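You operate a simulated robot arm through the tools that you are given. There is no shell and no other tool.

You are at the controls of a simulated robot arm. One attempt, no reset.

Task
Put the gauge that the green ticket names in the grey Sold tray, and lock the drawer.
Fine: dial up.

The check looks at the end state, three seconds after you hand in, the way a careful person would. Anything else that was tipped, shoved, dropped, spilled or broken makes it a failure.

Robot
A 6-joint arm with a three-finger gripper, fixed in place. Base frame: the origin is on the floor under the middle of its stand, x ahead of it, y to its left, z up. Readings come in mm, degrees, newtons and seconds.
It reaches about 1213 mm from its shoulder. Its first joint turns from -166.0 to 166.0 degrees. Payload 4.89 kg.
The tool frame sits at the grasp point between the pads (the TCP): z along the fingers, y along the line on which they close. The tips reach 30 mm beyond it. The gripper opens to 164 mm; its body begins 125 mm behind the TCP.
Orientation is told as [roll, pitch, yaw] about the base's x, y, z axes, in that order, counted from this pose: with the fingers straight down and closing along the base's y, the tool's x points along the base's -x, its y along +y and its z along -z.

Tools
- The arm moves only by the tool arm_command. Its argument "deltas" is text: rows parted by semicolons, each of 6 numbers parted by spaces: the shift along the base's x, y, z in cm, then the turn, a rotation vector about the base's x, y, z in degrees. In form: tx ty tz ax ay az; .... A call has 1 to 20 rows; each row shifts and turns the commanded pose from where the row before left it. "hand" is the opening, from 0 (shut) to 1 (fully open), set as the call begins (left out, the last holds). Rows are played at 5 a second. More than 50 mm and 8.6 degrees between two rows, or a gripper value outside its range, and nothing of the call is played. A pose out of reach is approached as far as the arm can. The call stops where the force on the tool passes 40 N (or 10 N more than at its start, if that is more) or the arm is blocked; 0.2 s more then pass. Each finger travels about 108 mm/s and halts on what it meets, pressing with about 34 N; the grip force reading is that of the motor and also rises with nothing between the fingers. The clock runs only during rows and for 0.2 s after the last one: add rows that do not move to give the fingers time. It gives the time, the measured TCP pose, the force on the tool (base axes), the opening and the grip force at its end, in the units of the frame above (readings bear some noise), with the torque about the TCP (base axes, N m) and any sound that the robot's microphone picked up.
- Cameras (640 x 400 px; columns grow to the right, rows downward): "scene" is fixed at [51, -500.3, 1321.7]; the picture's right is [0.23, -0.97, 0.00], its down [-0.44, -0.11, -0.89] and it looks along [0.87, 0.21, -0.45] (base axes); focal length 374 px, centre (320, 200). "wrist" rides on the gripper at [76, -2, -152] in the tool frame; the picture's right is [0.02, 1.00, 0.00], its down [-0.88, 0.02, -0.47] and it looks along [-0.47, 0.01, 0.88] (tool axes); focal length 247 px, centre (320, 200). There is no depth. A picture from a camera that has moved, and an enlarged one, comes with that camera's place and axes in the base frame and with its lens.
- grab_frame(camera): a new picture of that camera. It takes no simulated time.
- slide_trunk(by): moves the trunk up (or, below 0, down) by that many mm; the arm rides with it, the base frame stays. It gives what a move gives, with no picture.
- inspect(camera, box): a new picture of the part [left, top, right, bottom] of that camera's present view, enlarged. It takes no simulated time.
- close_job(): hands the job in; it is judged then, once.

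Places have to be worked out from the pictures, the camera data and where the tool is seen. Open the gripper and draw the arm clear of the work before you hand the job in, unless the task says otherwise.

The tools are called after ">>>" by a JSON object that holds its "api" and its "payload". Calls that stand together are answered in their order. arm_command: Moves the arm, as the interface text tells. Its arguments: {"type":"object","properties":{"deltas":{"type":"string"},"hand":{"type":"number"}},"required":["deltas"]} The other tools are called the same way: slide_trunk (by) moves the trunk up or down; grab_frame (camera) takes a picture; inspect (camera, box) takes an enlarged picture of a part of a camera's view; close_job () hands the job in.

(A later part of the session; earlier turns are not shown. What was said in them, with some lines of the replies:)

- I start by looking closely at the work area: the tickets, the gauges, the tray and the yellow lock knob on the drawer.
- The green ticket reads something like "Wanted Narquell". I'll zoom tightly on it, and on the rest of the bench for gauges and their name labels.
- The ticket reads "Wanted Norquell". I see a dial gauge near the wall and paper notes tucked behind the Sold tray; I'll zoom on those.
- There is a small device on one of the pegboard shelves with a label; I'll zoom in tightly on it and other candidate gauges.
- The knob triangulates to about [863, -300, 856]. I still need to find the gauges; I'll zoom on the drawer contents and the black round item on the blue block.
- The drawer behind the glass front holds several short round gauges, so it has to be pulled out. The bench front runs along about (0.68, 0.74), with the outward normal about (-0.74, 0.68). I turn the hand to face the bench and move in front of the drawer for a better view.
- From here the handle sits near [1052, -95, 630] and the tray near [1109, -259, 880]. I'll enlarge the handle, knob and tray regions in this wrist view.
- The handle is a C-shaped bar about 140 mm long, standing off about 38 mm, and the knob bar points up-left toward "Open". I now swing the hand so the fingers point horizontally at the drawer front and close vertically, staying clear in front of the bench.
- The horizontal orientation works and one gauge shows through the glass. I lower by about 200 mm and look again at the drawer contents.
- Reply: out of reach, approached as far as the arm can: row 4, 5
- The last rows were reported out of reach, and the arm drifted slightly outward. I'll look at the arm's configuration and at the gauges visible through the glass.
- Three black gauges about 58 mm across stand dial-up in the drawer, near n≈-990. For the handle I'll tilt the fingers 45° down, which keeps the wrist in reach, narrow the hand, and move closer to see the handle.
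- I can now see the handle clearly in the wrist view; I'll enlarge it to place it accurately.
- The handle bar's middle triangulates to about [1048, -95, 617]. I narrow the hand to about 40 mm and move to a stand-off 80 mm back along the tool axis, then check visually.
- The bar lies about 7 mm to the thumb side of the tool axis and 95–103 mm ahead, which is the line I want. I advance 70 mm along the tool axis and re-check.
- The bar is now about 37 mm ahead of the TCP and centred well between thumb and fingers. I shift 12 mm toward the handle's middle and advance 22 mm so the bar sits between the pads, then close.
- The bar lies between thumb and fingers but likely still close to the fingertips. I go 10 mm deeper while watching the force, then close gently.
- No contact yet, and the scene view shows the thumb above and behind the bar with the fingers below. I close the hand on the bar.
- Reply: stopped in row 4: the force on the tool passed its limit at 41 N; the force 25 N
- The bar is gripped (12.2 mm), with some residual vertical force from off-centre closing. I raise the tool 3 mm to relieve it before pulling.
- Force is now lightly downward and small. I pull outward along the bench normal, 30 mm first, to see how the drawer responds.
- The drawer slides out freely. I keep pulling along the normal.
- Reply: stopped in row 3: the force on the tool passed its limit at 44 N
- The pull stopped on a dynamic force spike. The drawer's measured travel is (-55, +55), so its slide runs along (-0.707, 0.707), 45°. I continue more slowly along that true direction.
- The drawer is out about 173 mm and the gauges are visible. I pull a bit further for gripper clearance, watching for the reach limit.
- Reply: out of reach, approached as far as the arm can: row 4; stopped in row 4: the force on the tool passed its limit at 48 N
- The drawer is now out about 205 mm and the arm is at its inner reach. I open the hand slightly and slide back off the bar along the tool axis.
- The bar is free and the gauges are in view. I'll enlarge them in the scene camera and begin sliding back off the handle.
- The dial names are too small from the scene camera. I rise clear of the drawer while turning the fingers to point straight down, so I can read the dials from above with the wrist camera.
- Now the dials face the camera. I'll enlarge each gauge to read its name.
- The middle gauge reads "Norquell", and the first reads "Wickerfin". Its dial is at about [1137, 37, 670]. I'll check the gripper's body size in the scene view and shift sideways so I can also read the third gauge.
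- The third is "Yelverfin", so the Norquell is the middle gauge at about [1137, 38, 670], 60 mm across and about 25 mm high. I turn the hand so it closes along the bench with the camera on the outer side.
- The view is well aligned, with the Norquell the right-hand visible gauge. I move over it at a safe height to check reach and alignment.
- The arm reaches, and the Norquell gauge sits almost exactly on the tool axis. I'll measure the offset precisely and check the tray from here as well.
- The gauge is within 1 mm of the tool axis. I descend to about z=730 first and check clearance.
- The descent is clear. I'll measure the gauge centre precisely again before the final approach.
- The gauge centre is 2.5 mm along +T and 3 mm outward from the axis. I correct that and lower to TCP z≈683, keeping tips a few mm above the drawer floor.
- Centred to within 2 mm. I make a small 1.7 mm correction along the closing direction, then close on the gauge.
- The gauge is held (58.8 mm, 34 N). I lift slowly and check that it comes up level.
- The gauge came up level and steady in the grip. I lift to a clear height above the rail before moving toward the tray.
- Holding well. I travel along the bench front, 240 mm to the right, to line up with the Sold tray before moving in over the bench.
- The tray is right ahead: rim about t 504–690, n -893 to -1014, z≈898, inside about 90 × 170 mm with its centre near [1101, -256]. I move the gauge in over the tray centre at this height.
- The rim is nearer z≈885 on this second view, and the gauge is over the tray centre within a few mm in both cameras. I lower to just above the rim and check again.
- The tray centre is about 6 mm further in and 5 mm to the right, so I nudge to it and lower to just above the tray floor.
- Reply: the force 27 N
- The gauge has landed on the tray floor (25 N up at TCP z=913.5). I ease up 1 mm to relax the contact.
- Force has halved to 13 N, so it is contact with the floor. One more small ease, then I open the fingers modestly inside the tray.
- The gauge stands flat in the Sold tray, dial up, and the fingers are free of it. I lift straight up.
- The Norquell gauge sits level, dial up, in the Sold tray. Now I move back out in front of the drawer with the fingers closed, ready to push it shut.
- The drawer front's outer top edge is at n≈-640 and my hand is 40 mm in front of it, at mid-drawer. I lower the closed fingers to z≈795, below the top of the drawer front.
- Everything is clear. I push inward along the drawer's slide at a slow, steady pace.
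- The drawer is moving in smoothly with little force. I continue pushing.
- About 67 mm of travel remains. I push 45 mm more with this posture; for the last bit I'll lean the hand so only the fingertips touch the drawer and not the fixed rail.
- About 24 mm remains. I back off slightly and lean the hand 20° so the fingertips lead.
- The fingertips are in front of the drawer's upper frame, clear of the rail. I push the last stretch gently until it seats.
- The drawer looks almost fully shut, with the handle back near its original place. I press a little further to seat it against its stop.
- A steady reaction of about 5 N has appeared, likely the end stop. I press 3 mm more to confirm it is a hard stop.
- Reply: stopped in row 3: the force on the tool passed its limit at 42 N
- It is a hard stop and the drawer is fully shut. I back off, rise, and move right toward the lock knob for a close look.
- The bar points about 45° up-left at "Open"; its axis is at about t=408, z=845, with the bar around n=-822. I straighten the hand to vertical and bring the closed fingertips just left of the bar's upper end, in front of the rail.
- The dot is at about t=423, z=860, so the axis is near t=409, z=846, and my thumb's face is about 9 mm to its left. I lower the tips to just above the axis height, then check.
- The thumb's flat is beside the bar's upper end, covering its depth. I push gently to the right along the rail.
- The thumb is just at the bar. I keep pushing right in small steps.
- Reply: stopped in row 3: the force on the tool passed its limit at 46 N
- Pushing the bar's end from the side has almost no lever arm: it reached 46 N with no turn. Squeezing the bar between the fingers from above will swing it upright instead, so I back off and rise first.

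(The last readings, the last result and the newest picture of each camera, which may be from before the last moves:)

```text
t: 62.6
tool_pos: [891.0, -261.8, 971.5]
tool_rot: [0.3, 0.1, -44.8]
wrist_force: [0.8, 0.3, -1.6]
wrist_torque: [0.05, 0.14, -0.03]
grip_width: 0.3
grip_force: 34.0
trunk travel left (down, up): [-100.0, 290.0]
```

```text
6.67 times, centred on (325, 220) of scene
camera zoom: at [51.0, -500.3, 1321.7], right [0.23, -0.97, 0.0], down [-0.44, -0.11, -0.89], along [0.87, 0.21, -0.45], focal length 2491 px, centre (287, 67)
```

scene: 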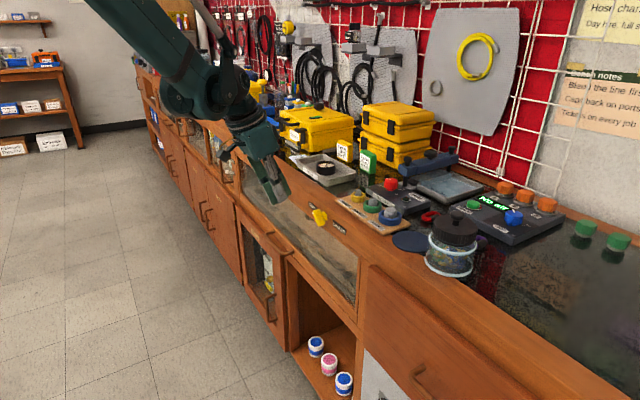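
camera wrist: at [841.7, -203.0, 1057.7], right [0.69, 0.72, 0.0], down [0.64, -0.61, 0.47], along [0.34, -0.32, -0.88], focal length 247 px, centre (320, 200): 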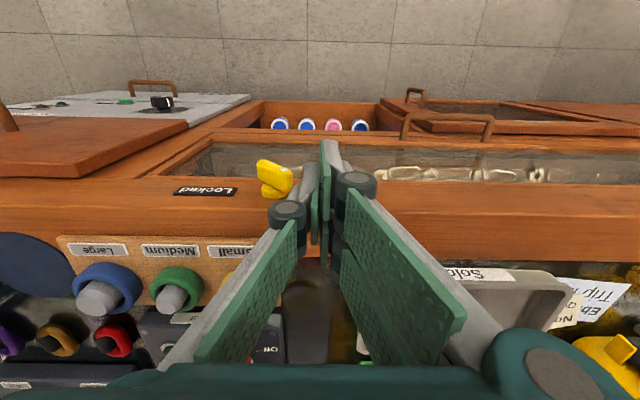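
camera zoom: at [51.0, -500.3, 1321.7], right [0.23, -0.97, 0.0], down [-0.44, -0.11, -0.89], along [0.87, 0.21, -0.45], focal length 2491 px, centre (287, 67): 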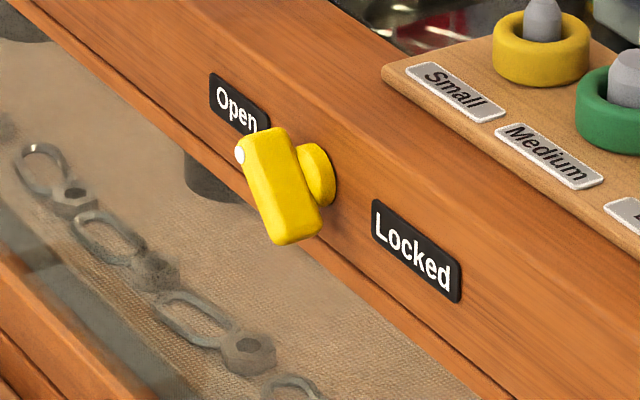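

From above, the knob axis is at t≈409 and the bar spans about ±20 mm. I centre over it, open to about 69 mm, and check before descending around it.

>>> {"api": "arm_command", "payload": {"deltas": "-1.2 -1.34 0 0 0 0; -1.2 -1.34 0 0 0 0; 0 0 -2 0 0 0; 0 0 -2 0 0 0; 0 0 0 0 0 0", "hand": 0.42}}

>>> {"api": "grab_frame", "payload": {"camera": "wrist"}}

>>> {"api": "inspect", "payload": {"camera": "wrist", "box": [220, 80, 420, 220]}}

>>> {"api": "inspect", "payload": {"camera": "scene", "box": [270, 160, 390, 260]}}

```text
t: 63.8
tool_pos: [868.2, -289.3, 929.2]
tool_rot: [0.3, 0.0, -44.7]
wrist_force: [0.0, 0.2, 0.4]
wrist_torque: [-0.01, -0.01, -0.01]
grip_width: 68.6
grip_force: 0.1
trunk travel left (down, up): [-100.0, 290.0]
```

```text
taken
camera wrist: at [811.5, -235.6, 1082.7], right [0.69, 0.72, 0.01], down [0.64, -0.61, 0.47], along [0.35, -0.32, -0.88], focal length 247 px, centre (320, 200)
```

wrist: 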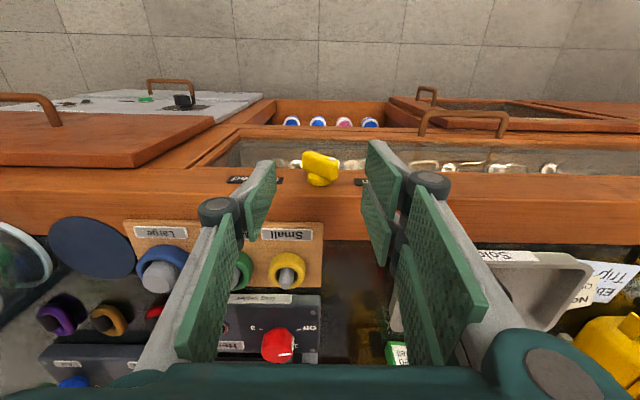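

```text
2.86 times, centred on (320, 150) of wrist
camera zoom: at [811.5, -235.6, 1082.7], right [0.69, 0.72, 0.01], down [0.64, -0.61, 0.47], along [0.35, -0.32, -0.88], focal length 706 px, centre (320, 343)
```

zoom: 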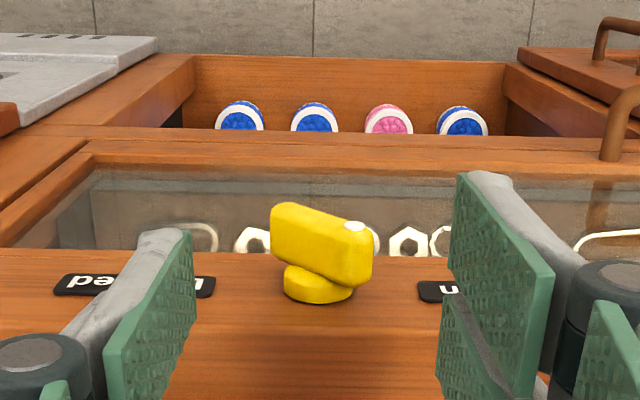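

```text
4.00 times, centred on (330, 210) of scene
camera zoom: at [51.0, -500.3, 1321.7], right [0.23, -0.97, 0.0], down [-0.44, -0.11, -0.89], along [0.87, 0.21, -0.45], focal length 1495 px, centre (280, 160)
```

zoom: 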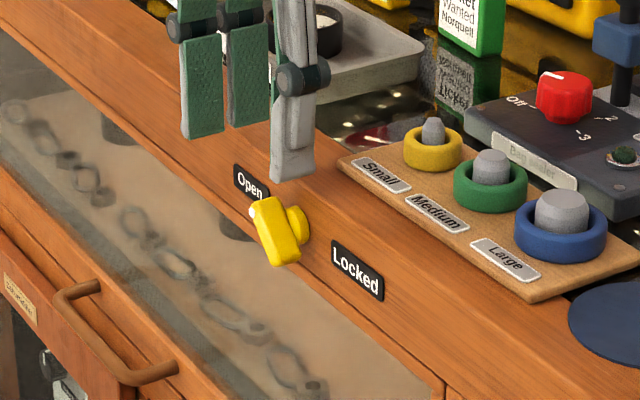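

Centred on the knob with clearance either side. I descend so the pads straddle the whole bar.

>>> {"api": "arm_command", "payload": {"deltas": "0 0 -2 0 0 0; 0 0 -2 0 0 0; 0 0 -1.5 0 0 0; 0 0 -1 0 0 0; 0 0 0 0 0 0"}}

>>> {"api": "inspect", "payload": {"camera": "wrist", "box": [220, 100, 420, 240]}}

>>> {"api": "inspect", "payload": {"camera": "scene", "box": [270, 160, 390, 260]}}

```text
t: 65.0
tool_pos: [868.0, -287.9, 863.0]
tool_rot: [0.2, 0.0, -44.8]
wrist_force: [-0.6, 0.1, -0.9]
wrist_torque: [0.0, 0.0, -0.02]
grip_width: 68.3
grip_force: 0.1
trunk travel left (down, up): [-100.0, 290.0]
```

```text
2.86 times, centred on (320, 170) of wrist
camera zoom: at [811.9, -235.0, 1016.3], right [0.69, 0.72, 0.01], down [0.64, -0.61, 0.47], along [0.35, -0.32, -0.88], focal length 706 px, centre (320, 286)
```

zoom: 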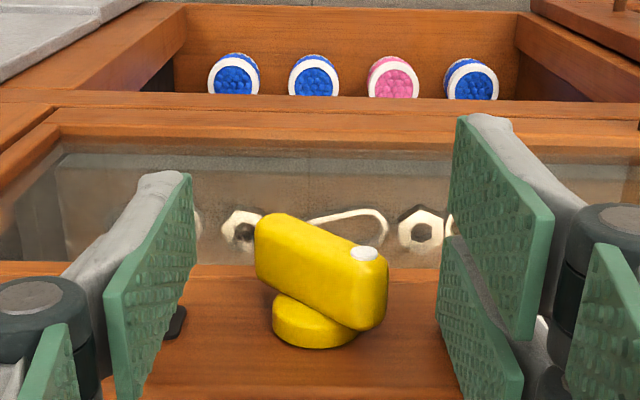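

```text
4.00 times, centred on (330, 210) of scene
camera zoom: at [51.0, -500.3, 1321.7], right [0.23, -0.97, 0.0], down [-0.44, -0.11, -0.89], along [0.87, 0.21, -0.45], focal length 1495 px, centre (280, 160)
```

zoom: 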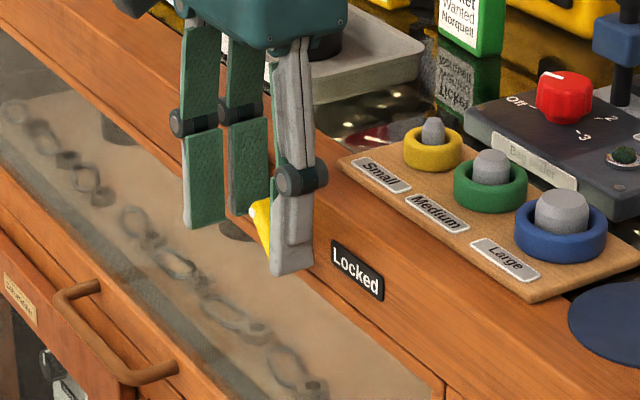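

The bar is between the pads. I close the hand to squeeze the bar toward upright.

>>> {"api": "arm_command", "payload": {"deltas": "0 0 0 0 0 0; 0 0 0 0 0 0; 0 0 0 0 0 0; 0 0 0 0 0 0", "hand": 0}}

>>> {"api": "inspect", "payload": {"camera": "wrist", "box": [220, 100, 420, 240]}}

>>> {"api": "inspect", "payload": {"camera": "scene", "box": [270, 160, 390, 260]}}

```text
t: 66.0
tool_pos: [867.1, -287.4, 864.1]
tool_rot: [0.4, 0.0, -44.8]
wrist_force: [-10.4, 6.5, 3.4]
wrist_torque: [0.37, 0.44, 0.15]
grip_width: 12.6
grip_force: 45.2
trunk travel left (down, up): [-100.0, 290.0]
```

```text
2.86 times, centred on (320, 170) of wrist
camera zoom: at [811.3, -234.8, 1016.8], right [0.69, 0.72, 0.01], down [0.64, -0.61, 0.47], along [0.35, -0.32, -0.88], focal length 706 px, centre (320, 286)
```

zoom: 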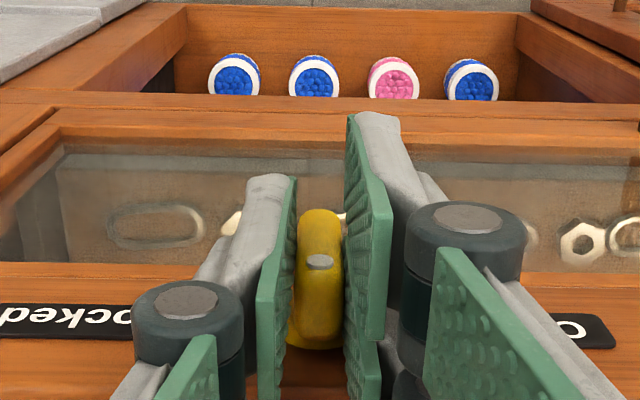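

```text
4.00 times, centred on (330, 210) of scene
camera zoom: at [51.0, -500.3, 1321.7], right [0.23, -0.97, 0.0], down [-0.44, -0.11, -0.89], along [0.87, 0.21, -0.45], focal length 1495 px, centre (280, 160)
```

zoom: 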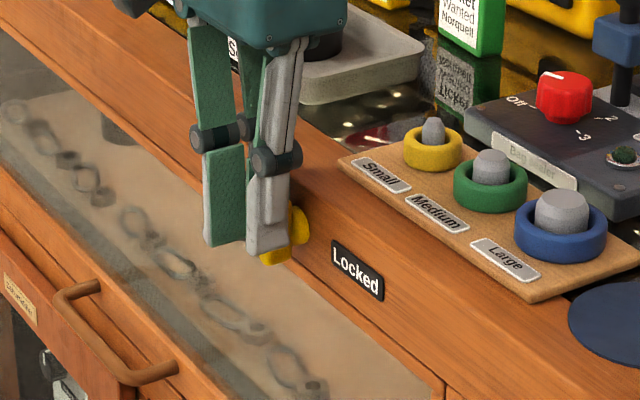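

The knob has swung upright, with the dot now on top and gripped at 12.6 mm. Holding it, I roll the hand clockwise about the knob's axis toward "Locked", 15° first.

>>> {"api": "arm_command", "payload": {"deltas": "-0.111 -0.111 -0.007 3.54 -3.54 0; -0.110 -0.110 -0.02 3.54 -3.54 0; -0.108 -0.108 -0.034 3.54 -3.54 0; 0 0 0 0 0 0"}}

>>> {"api": "inspect", "payload": {"camera": "wrist", "box": [220, 100, 420, 240]}}

>>> {"api": "inspect", "payload": {"camera": "scene", "box": [270, 160, 390, 260]}}

```text
t: 66.9
tool_pos: [862.4, -292.2, 865.1]
tool_rot: [15.0, 0.1, -44.9]
wrist_force: [-4.9, 1.8, -7.4]
wrist_torque: [-0.36, -0.37, 0.09]
grip_width: 12.7
grip_force: 45.3
trunk travel left (down, up): [-100.0, 290.0]
stopped in row 4: the force on the tool passed its limit at 44 N (the readings are from after the stop); the commanded pose is now the measured one
```

```text
2.86 times, centred on (320, 170) of wrist
camera zoom: at [780.1, -266.5, 1010.6], right [0.67, 0.7, 0.26], down [0.55, -0.7, 0.46], along [0.5, -0.17, -0.85], focal length 706 px, centre (320, 286)
```

zoom: 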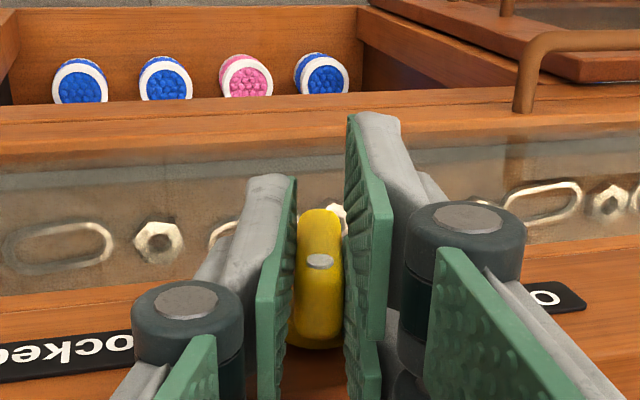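

```text
4.00 times, centred on (330, 210) of scene
camera zoom: at [51.0, -500.3, 1321.7], right [0.23, -0.97, 0.0], down [-0.44, -0.11, -0.89], along [0.87, 0.21, -0.45], focal length 1495 px, centre (280, 160)
```

zoom: 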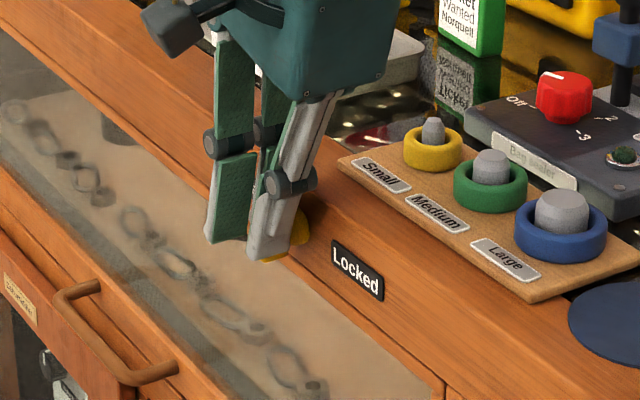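

The knob follows the hand (15° so far). I ease the small residual load and continue in finer steps.

>>> {"api": "arm_command", "payload": {"deltas": "0 0 -0.08 0 0 0; -0.06 -0.06 -0.025 2.12 -2.12 0; -0.06 -0.06 -0.028 2.12 -2.12 0; -0.06 -0.06 -0.03 2.12 -2.12 0; -0.06 -0.06 -0.035 2.12 -2.12 0; 0 0 0 0 0 0"}}

>>> {"api": "inspect", "payload": {"camera": "wrist", "box": [220, 100, 420, 240]}}

```text
t: 68.3
tool_pos: [859.8, -296.4, 861.3]
tool_rot: [27.0, 0.0, -45.0]
wrist_force: [-31.7, -7.9, -8.3]
wrist_torque: [-0.22, 0.8, 0.08]
grip_width: 12.7
grip_force: 45.5
trunk travel left (down, up): [-100.0, 290.0]
```

```text
2.86 times, centred on (320, 170) of wrist
camera zoom: at [755.7, -290.9, 997.1], right [0.61, 0.65, 0.45], down [0.49, -0.76, 0.43], along [0.62, -0.04, -0.78], focal length 706 px, centre (320, 286)
```

zoom: 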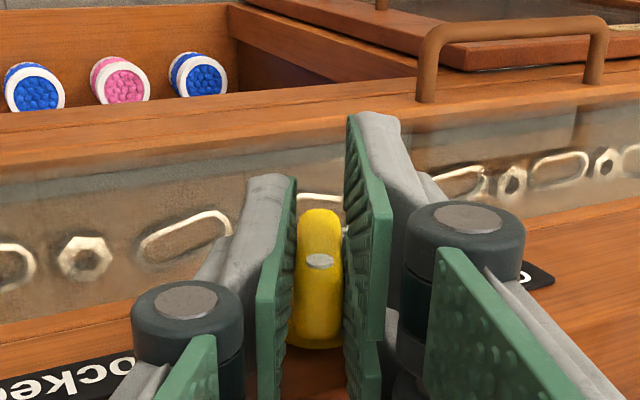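

The roll is at 27° with a side load showing that the pivot sits slightly lower and to the right. I shift to relieve it and carry on rolling.

>>> {"api": "arm_command", "payload": {"deltas": "-0.2 -0.04 0 0 0 0; 0 0 0 0 0 0"}}

```text
t: 68.9
tool_pos: [860.3, -295.6, 862.1]
tool_rot: [26.8, 0.0, -44.9]
wrist_force: [-11.9, -3.9, -11.6]
wrist_torque: [-0.04, 0.46, 0.22]
grip_width: 12.8
grip_force: 45.3
trunk travel left (down, up): [-100.0, 290.0]
```

The load dropped to about 17 N. I continue rolling 9° more with matching arc motion.

>>> {"api": "arm_command", "payload": {"deltas": "-0.08 -0.06 -0.1 0 0 0; -0.075 -0.075 -0.06 2.12 -2.12 0; -0.075 -0.075 -0.065 2.12 -2.12 0; -0.075 -0.075 -0.07 2.12 -2.12 0; 0 0 0 0 0 0"}}

>>> {"api": "inspect", "payload": {"camera": "scene", "box": [270, 160, 390, 260]}}

```text
t: 69.8
tool_pos: [856.4, -297.4, 859.8]
tool_rot: [34.9, -0.2, -44.9]
wrist_force: [4.8, 2.8, 8.8]
wrist_torque: [0.19, -0.2, 0.41]
grip_width: 12.7
grip_force: 45.4
trunk travel left (down, up): [-100.0, 290.0]
stopped in row 4: the force on the tool passed its limit at 44 N (the readings are from after the stop); the commanded pose is now the measured one
```

```text
4.00 times, centred on (330, 210) of scene
camera zoom: at [51.0, -500.3, 1321.7], right [0.23, -0.97, 0.0], down [-0.44, -0.11, -0.89], along [0.87, 0.21, -0.45], focal length 1495 px, centre (280, 160)
```

zoom: 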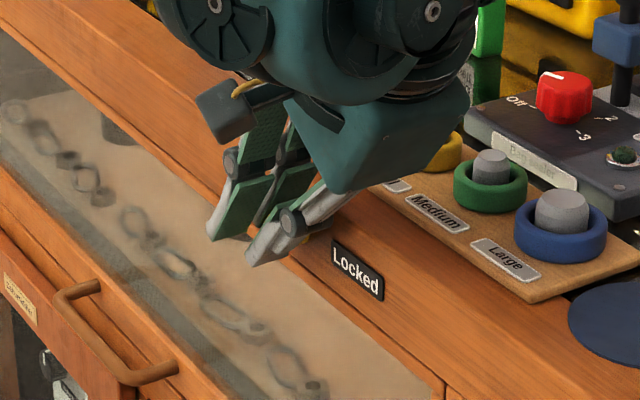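

It stopped on a brief 44 N spike at 35° with little load remaining. I continue in 2° steps and watch whether the load rises as it would at an end stop.

>>> {"api": "arm_command", "payload": {"deltas": "0 0 0.03 0 0 0; -0.035 -0.035 -0.03 1.41 -1.41 0; -0.035 -0.035 -0.03 1.41 -1.41 0; 0 0 0 0 0 0"}}

>>> {"api": "inspect", "payload": {"camera": "wrist", "box": [220, 100, 420, 240]}}

```text
t: 70.8
tool_pos: [857.0, -299.3, 857.4]
tool_rot: [38.9, -0.2, -45.0]
wrist_force: [-2.7, 3.0, -3.3]
wrist_torque: [-0.01, -0.05, 0.25]
grip_width: 12.6
grip_force: 44.9
trunk travel left (down, up): [-100.0, 290.0]
```

```text
2.86 times, centred on (320, 170) of wrist
camera zoom: at [733.7, -312.7, 976.6], right [0.53, 0.57, 0.63], down [0.43, -0.82, 0.38], along [0.73, 0.06, -0.68], focal length 706 px, centre (320, 286)
```

zoom: 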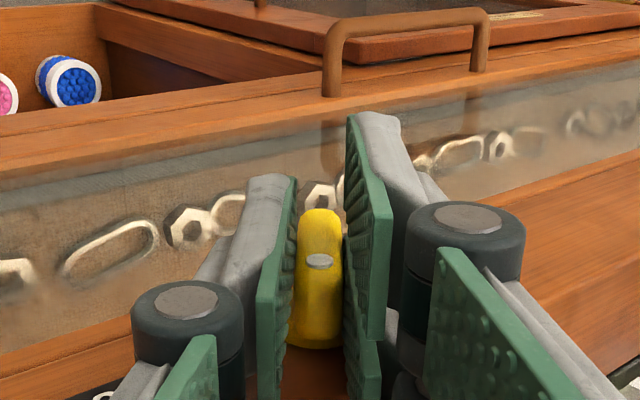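

At 39° the load is only about 5 N and the knob still follows. I continue toward 47°.

>>> {"api": "arm_command", "payload": {"deltas": "-0.045 -0.045 -0.045 1.41 -1.41 0; -0.045 -0.045 -0.045 1.41 -1.41 0; -0.045 -0.045 -0.05 1.41 -1.41 0; -0.04 -0.04 -0.05 1.41 -1.41 0; 0 0 0 0 0 0"}}

>>> {"api": "inspect", "payload": {"camera": "wrist", "box": [220, 100, 420, 240]}}

>>> {"api": "inspect", "payload": {"camera": "scene", "box": [270, 160, 390, 260]}}

```text
t: 72.0
tool_pos: [854.3, -302.0, 856.1]
tool_rot: [46.8, 0.0, -44.9]
wrist_force: [-30.4, -0.1, -21.4]
wrist_torque: [-0.7, 0.94, 0.03]
grip_width: 12.7
grip_force: 44.9
trunk travel left (down, up): [-100.0, 290.0]
```

```text
2.86 times, centred on (320, 170) of wrist
camera zoom: at [721.0, -325.3, 959.9], right [0.47, 0.5, 0.73], down [0.39, -0.86, 0.34], along [0.79, 0.13, -0.6], focal length 706 px, centre (320, 286)
```

zoom: 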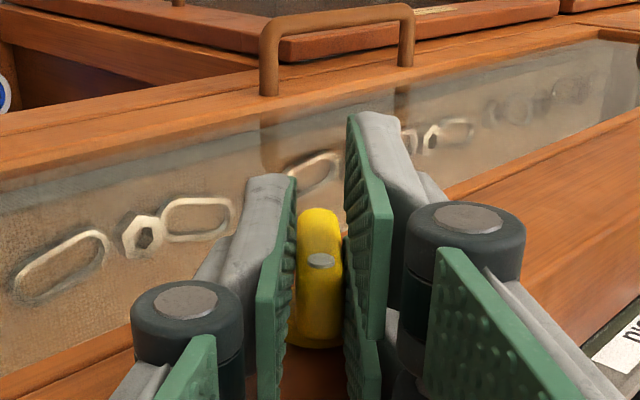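

```text
4.00 times, centred on (330, 210) of scene
camera zoom: at [51.0, -500.3, 1321.7], right [0.23, -0.97, 0.0], down [-0.44, -0.11, -0.89], along [0.87, 0.21, -0.45], focal length 1495 px, centre (280, 160)
```

zoom: 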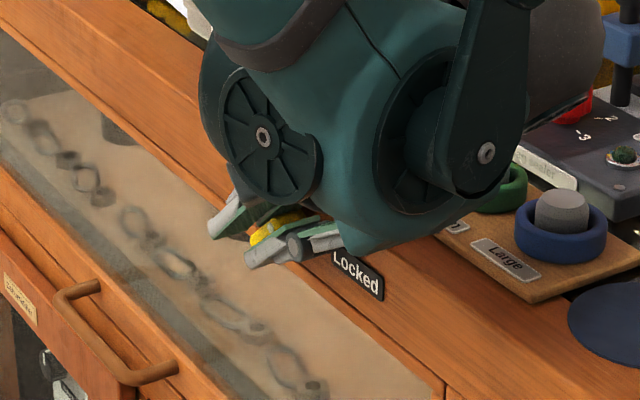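

A resisting torque of about 1.2 N·m appeared at about 45°, which is the end stop at "Locked". I open the hand a little to release the bar.

>>> {"api": "arm_command", "payload": {"deltas": "0 0 0 0 0 0; 0 0 0 0 0 0; 0 0 0 0 0 0", "hand": 0.28}}

>>> {"api": "inspect", "payload": {"camera": "wrist", "box": [220, 100, 420, 240]}}

>>> {"api": "inspect", "payload": {"camera": "scene", "box": [270, 160, 390, 260]}}

```text
t: 72.8
tool_pos: [856.8, -300.2, 857.6]
tool_rot: [46.8, -0.1, -44.9]
wrist_force: [0.4, -0.4, 0.5]
wrist_torque: [0.04, -0.01, -0.03]
grip_width: 45.7
grip_force: 0.1
trunk travel left (down, up): [-100.0, 290.0]
```

```text
2.86 times, centred on (320, 170) of wrist
camera zoom: at [722.0, -324.8, 960.5], right [0.47, 0.5, 0.73], down [0.39, -0.86, 0.34], along [0.79, 0.13, -0.59], focal length 706 px, centre (320, 286)
```

zoom: 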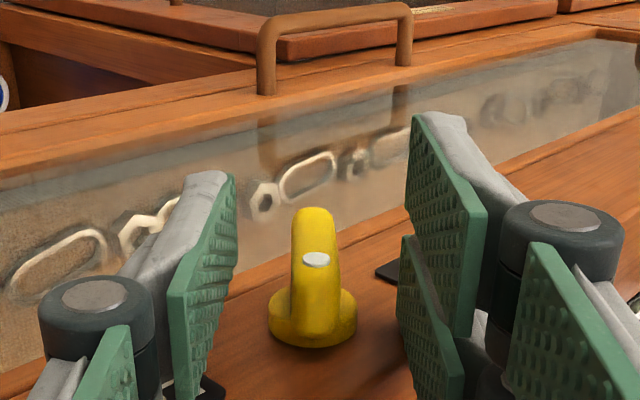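

```text
4.00 times, centred on (330, 210) of scene
camera zoom: at [51.0, -500.3, 1321.7], right [0.23, -0.97, 0.0], down [-0.44, -0.11, -0.89], along [0.87, 0.21, -0.45], focal length 1495 px, centre (280, 160)
```

zoom: 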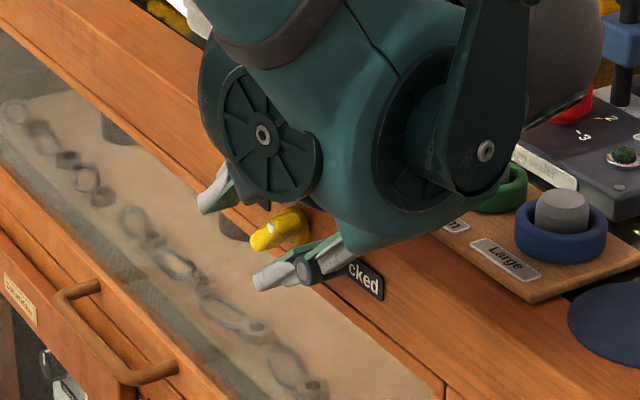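

Released with no residual force, and the bar stays put pointing toward "Locked". I withdraw straight outward from the bench.

>>> {"api": "arm_command", "payload": {"deltas": "-1.4 1.4 0 0 0 0; -2 2 0 0 0 0; -2 2 0 0 0 0; -1.4 1.4 0 0 0 0"}}

>>> {"api": "grab_frame", "payload": {"camera": "wrist"}}

>>> {"api": "grab_frame", "payload": {"camera": "scene"}}

```text
t: 73.8
tool_pos: [786.7, -231.7, 855.6]
tool_rot: [46.7, -0.2, -44.9]
wrist_force: [-0.2, -0.4, -0.2]
wrist_torque: [0.07, 0.0, 0.07]
grip_width: 46.0
grip_force: 0.1
trunk travel left (down, up): [-100.0, 290.0]
```

```text
taken
camera wrist: at [652.7, -256.5, 959.3], right [0.47, 0.5, 0.73], down [0.39, -0.86, 0.34], along [0.79, 0.13, -0.59], focal length 247 px, centre (320, 200)
```

wrist: 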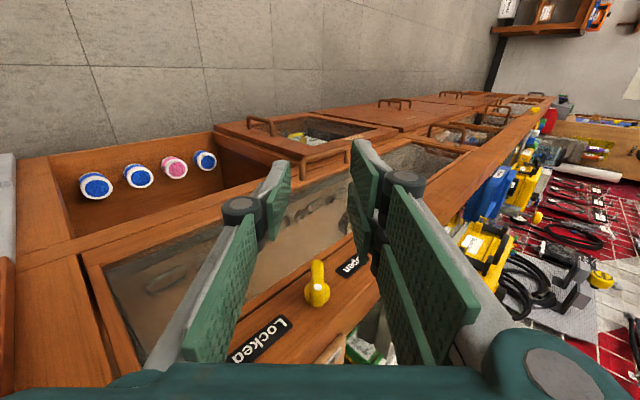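

```text
taken
```

scene: 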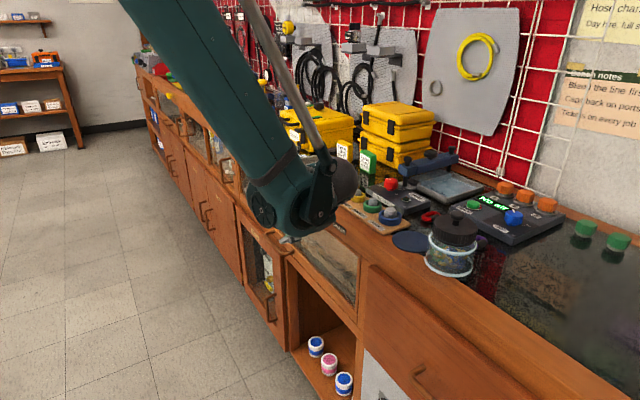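

I'll enlarge the knob in the wrist view to judge where it points.

>>> {"api": "inspect", "payload": {"camera": "wrist", "box": [220, 230, 400, 370]}}

```text
2.86 times, centred on (310, 300) of wrist
camera zoom: at [652.7, -256.5, 959.3], right [0.47, 0.5, 0.73], down [0.39, -0.86, 0.34], along [0.79, 0.13, -0.59], focal length 706 px, centre (349, -86)
```

zoom: 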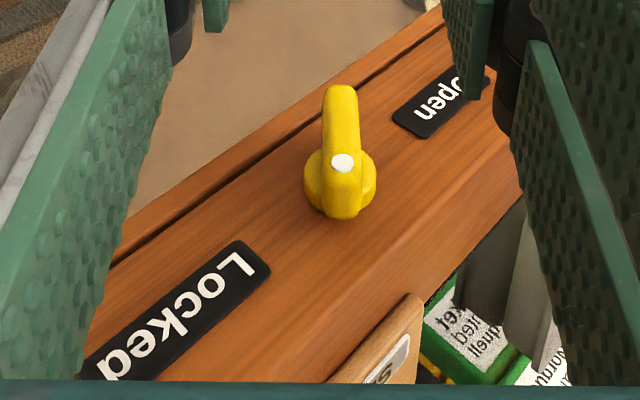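

The dot end now points up-right toward "Locked", mirror-image of before. I straighten the hand and rise away from the bench, so the scene camera can confirm everything.

>>> {"api": "arm_command", "payload": {"deltas": "-1 1 2 -5.5 5.5 0; -1 1 3 -5.5 5.5 0; -1 1 3.5 -5.5 5.5 0; -1 1 3.5 -5.5 5.5 0; -1 0.5 3.5 -5.5 5.5 0; -1 0.5 3.5 -5.5 5.5 0; -2 -0.5 3 0 0 0; -2 -0.5 3 0 0 0"}}

>>> {"api": "grab_frame", "payload": {"camera": "scene"}}

>>> {"api": "grab_frame", "payload": {"camera": "wrist"}}

```text
t: 75.6
tool_pos: [688.1, -192.8, 1105.9]
tool_rot: [0.1, 0.1, -44.8]
wrist_force: [2.5, 0.1, -1.0]
wrist_torque: [0.0, 0.32, 0.0]
grip_width: 45.8
grip_force: 0.0
trunk travel left (down, up): [-100.0, 290.0]
```

```text
taken
```

scene: 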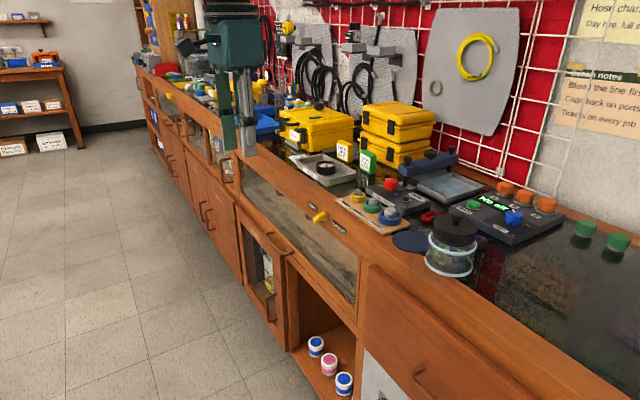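

```text
taken
camera wrist: at [633.4, -140.5, 1259.2], right [0.69, 0.72, 0.0], down [0.64, -0.61, 0.47], along [0.34, -0.33, -0.88], focal length 247 px, centre (320, 200)
```

wrist: 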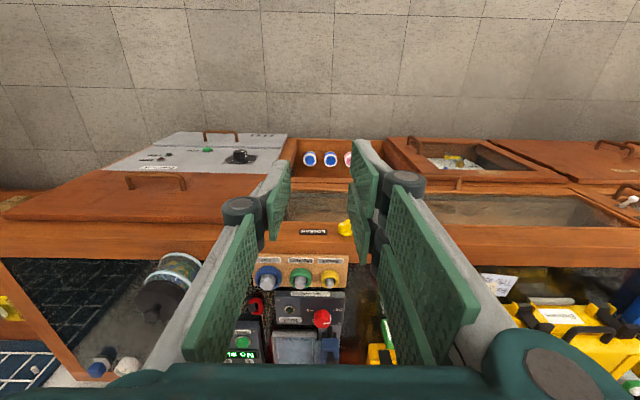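

>>> {"api": "inspect", "payload": {"camera": "scene", "box": [290, 190, 360, 250]}}

>>> {"api": "inspect", "payload": {"camera": "scene", "box": [220, 150, 380, 310]}}

>>> {"api": "inspect", "payload": {"camera": "scene", "box": [290, 130, 460, 240]}}

```text
6.67 times, centred on (325, 220) of scene
camera zoom: at [51.0, -500.3, 1321.7], right [0.23, -0.97, 0.0], down [-0.44, -0.11, -0.89], along [0.87, 0.21, -0.45], focal length 2491 px, centre (287, 67)
```

zoom: 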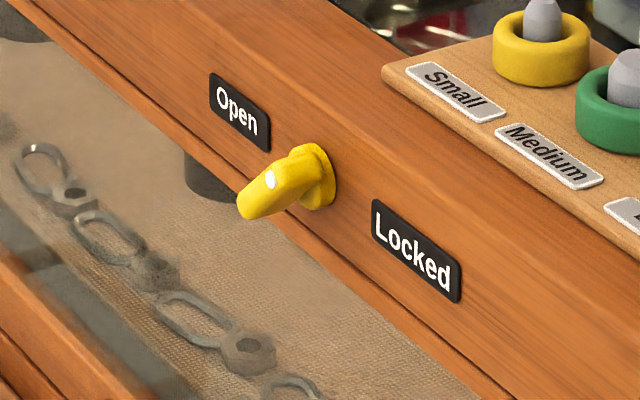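

```text
2.50 times, centred on (300, 230) of scene
camera zoom: at [51.0, -500.3, 1321.7], right [0.23, -0.97, 0.0], down [-0.44, -0.11, -0.89], along [0.87, 0.21, -0.45], focal length 934 px, centre (370, 125)
```

zoom: 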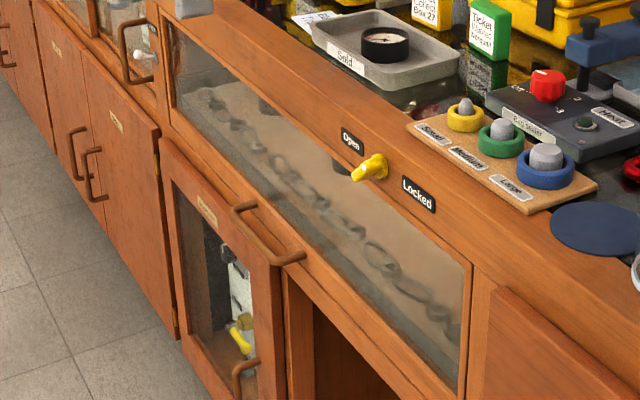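

```text
3.64 times, centred on (375, 185) of scene
camera zoom: at [51.0, -500.3, 1321.7], right [0.23, -0.97, 0.0], down [-0.44, -0.11, -0.89], along [0.87, 0.21, -0.45], focal length 1359 px, centre (120, 254)
```

zoom: 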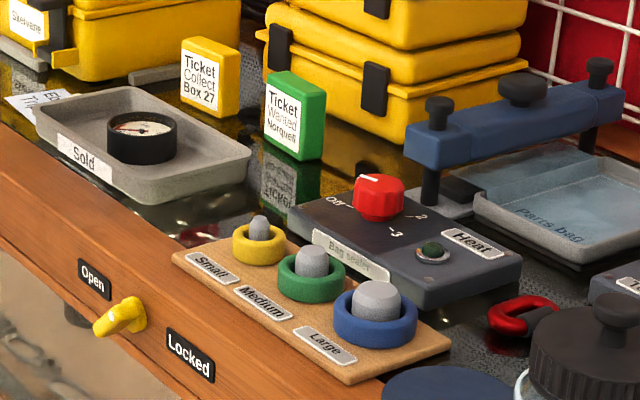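

The scene view confirms it: the drawer is flush, the knob is turned to the "Locked" side, the gauge is level in the Sold tray, and the tickets and neighbours are undisturbed. I open the gripper fully and draw the arm further back.

>>> {"api": "arm_command", "payload": {"deltas": "-3 0 1.5 0 0 0; -3 0 1.5 0 0 0; -3 0 1 0 0 0; 0 0 0 0 0 0; 0 0 0 0 0 0", "hand": 1}}

>>> {"api": "grab_frame", "payload": {"camera": "scene"}}

>>> {"api": "inspect", "payload": {"camera": "scene", "box": [285, 140, 375, 230]}}

>>> {"api": "grab_frame", "payload": {"camera": "wrist"}}

```text
t: 76.8
tool_pos: [598.2, -191.5, 1147.6]
tool_rot: [0.2, 0.0, -44.9]
wrist_force: [-1.3, 0.5, 0.8]
wrist_torque: [-0.02, -0.13, -0.05]
grip_width: 163.9
grip_force: 0.0
trunk travel left (down, up): [-100.0, 290.0]
```

```text
taken
```

scene: 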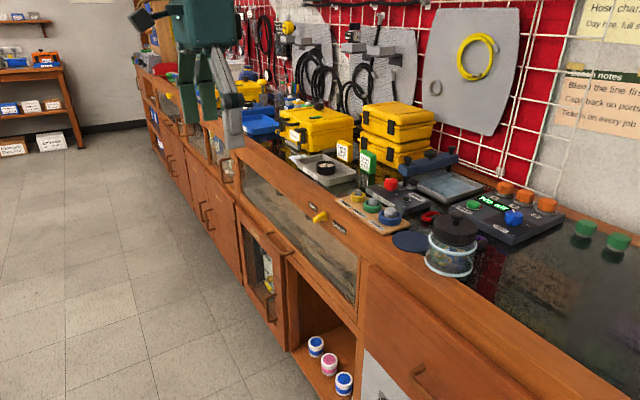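

```text
4.44 times, centred on (330, 185) of scene
camera zoom: at [51.0, -500.3, 1321.7], right [0.23, -0.97, 0.0], down [-0.44, -0.11, -0.89], along [0.87, 0.21, -0.45], focal length 1661 px, centre (276, 267)
```

zoom: 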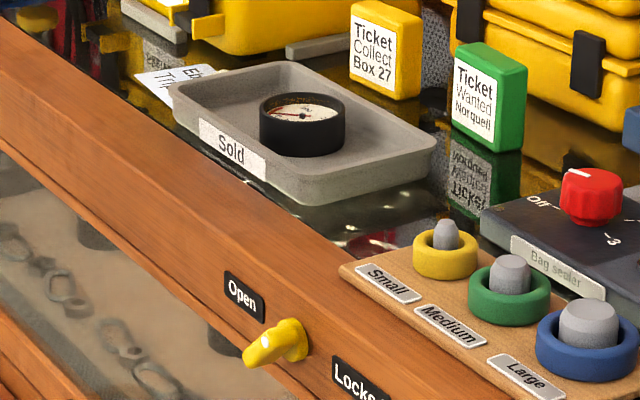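

```text
taken
camera wrist: at [541.1, -138.2, 1300.1], right [0.69, 0.72, 0.0], down [0.64, -0.61, 0.47], along [0.34, -0.33, -0.88], focal length 247 px, centre (320, 200)
```

wrist: 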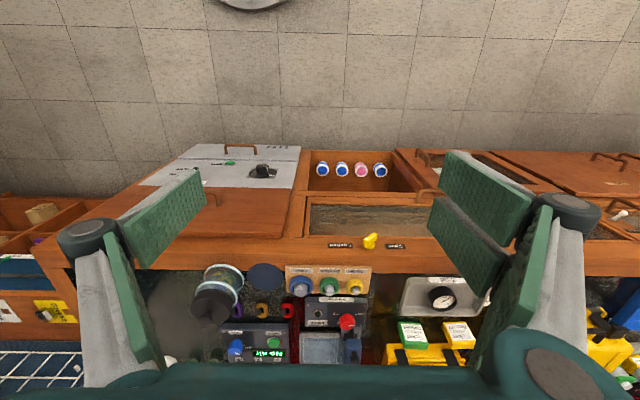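

The arm is clear and the gripper open. One last close look at the knob and the drawer line from the wrist camera before handing in.

>>> {"api": "inspect", "payload": {"camera": "wrist", "box": [310, 215, 430, 270]}}

>>> {"api": "inspect", "payload": {"camera": "wrist", "box": [270, 140, 510, 350]}}

```text
5.33 times, centred on (370, 242) of wrist
camera zoom: at [541.1, -138.2, 1300.1], right [0.69, 0.72, 0.0], down [0.64, -0.61, 0.47], along [0.34, -0.33, -0.88], focal length 1317 px, centre (53, -27)
```

zoom: 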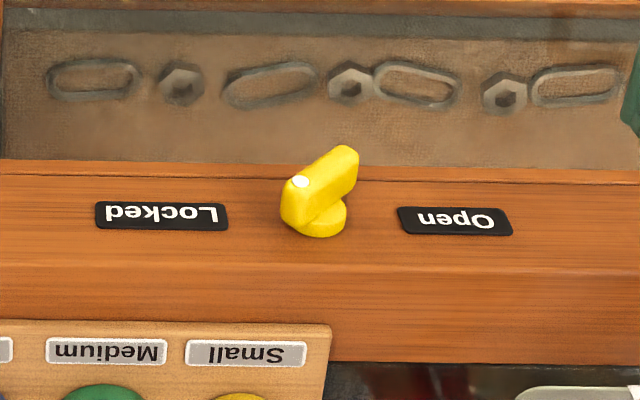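

```text
1.90 times, centred on (390, 245) of wrist
camera zoom: at [541.1, -138.2, 1300.1], right [0.69, 0.72, 0.0], down [0.64, -0.61, 0.47], along [0.34, -0.33, -0.88], focal length 470 px, centre (187, 114)
```

zoom: 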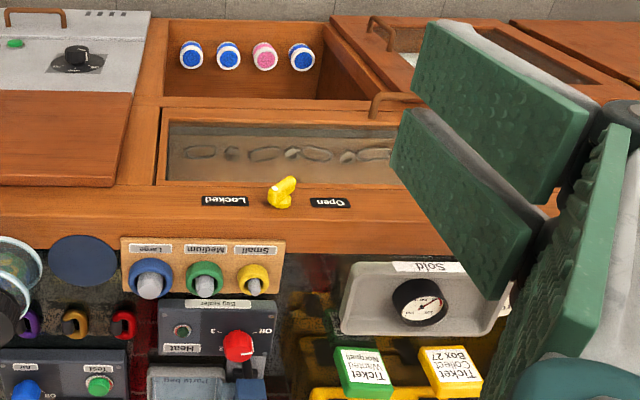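

The knob's dot now leans to the "Locked" label, the exact mirror of its start position. The drawer is flush, the Norquell gauge sits dial up in the Sold tray, and the arm is clear with the gripper open, so I hand in.

>>> {"api": "close_job", "payload": {}}

```text
The job is handed in.
```

I put the Norquell gauge, the one the green ticket names, in the grey Sold tray with its dial up. I then pushed the drawer shut and turned its lock to "Locked". The job is handed in, but I haven't seen the check's result.

- **Gauge:** I read the names on all three dials in the drawer (Wickerfin, Norquell, Yelverfin) and took only the Norquell. It sits flat near the middle of the tray.
- **Drawer and lock:** I pushed the drawer in until it hit its stop, and it looks flush. I turned the knob until it hit its end stop, and its dot now points toward "Locked". I didn't pull on the drawer afterwards to test the lock.
- **Surroundings:** Nothing on the bench looked moved, tipped or dropped in the final pictures. My first try at the knob pushed it from the side with about 46 N and didn't turn it, so I gripped it and rolled it instead.

The gripper is open and the arm is clear of the bench.
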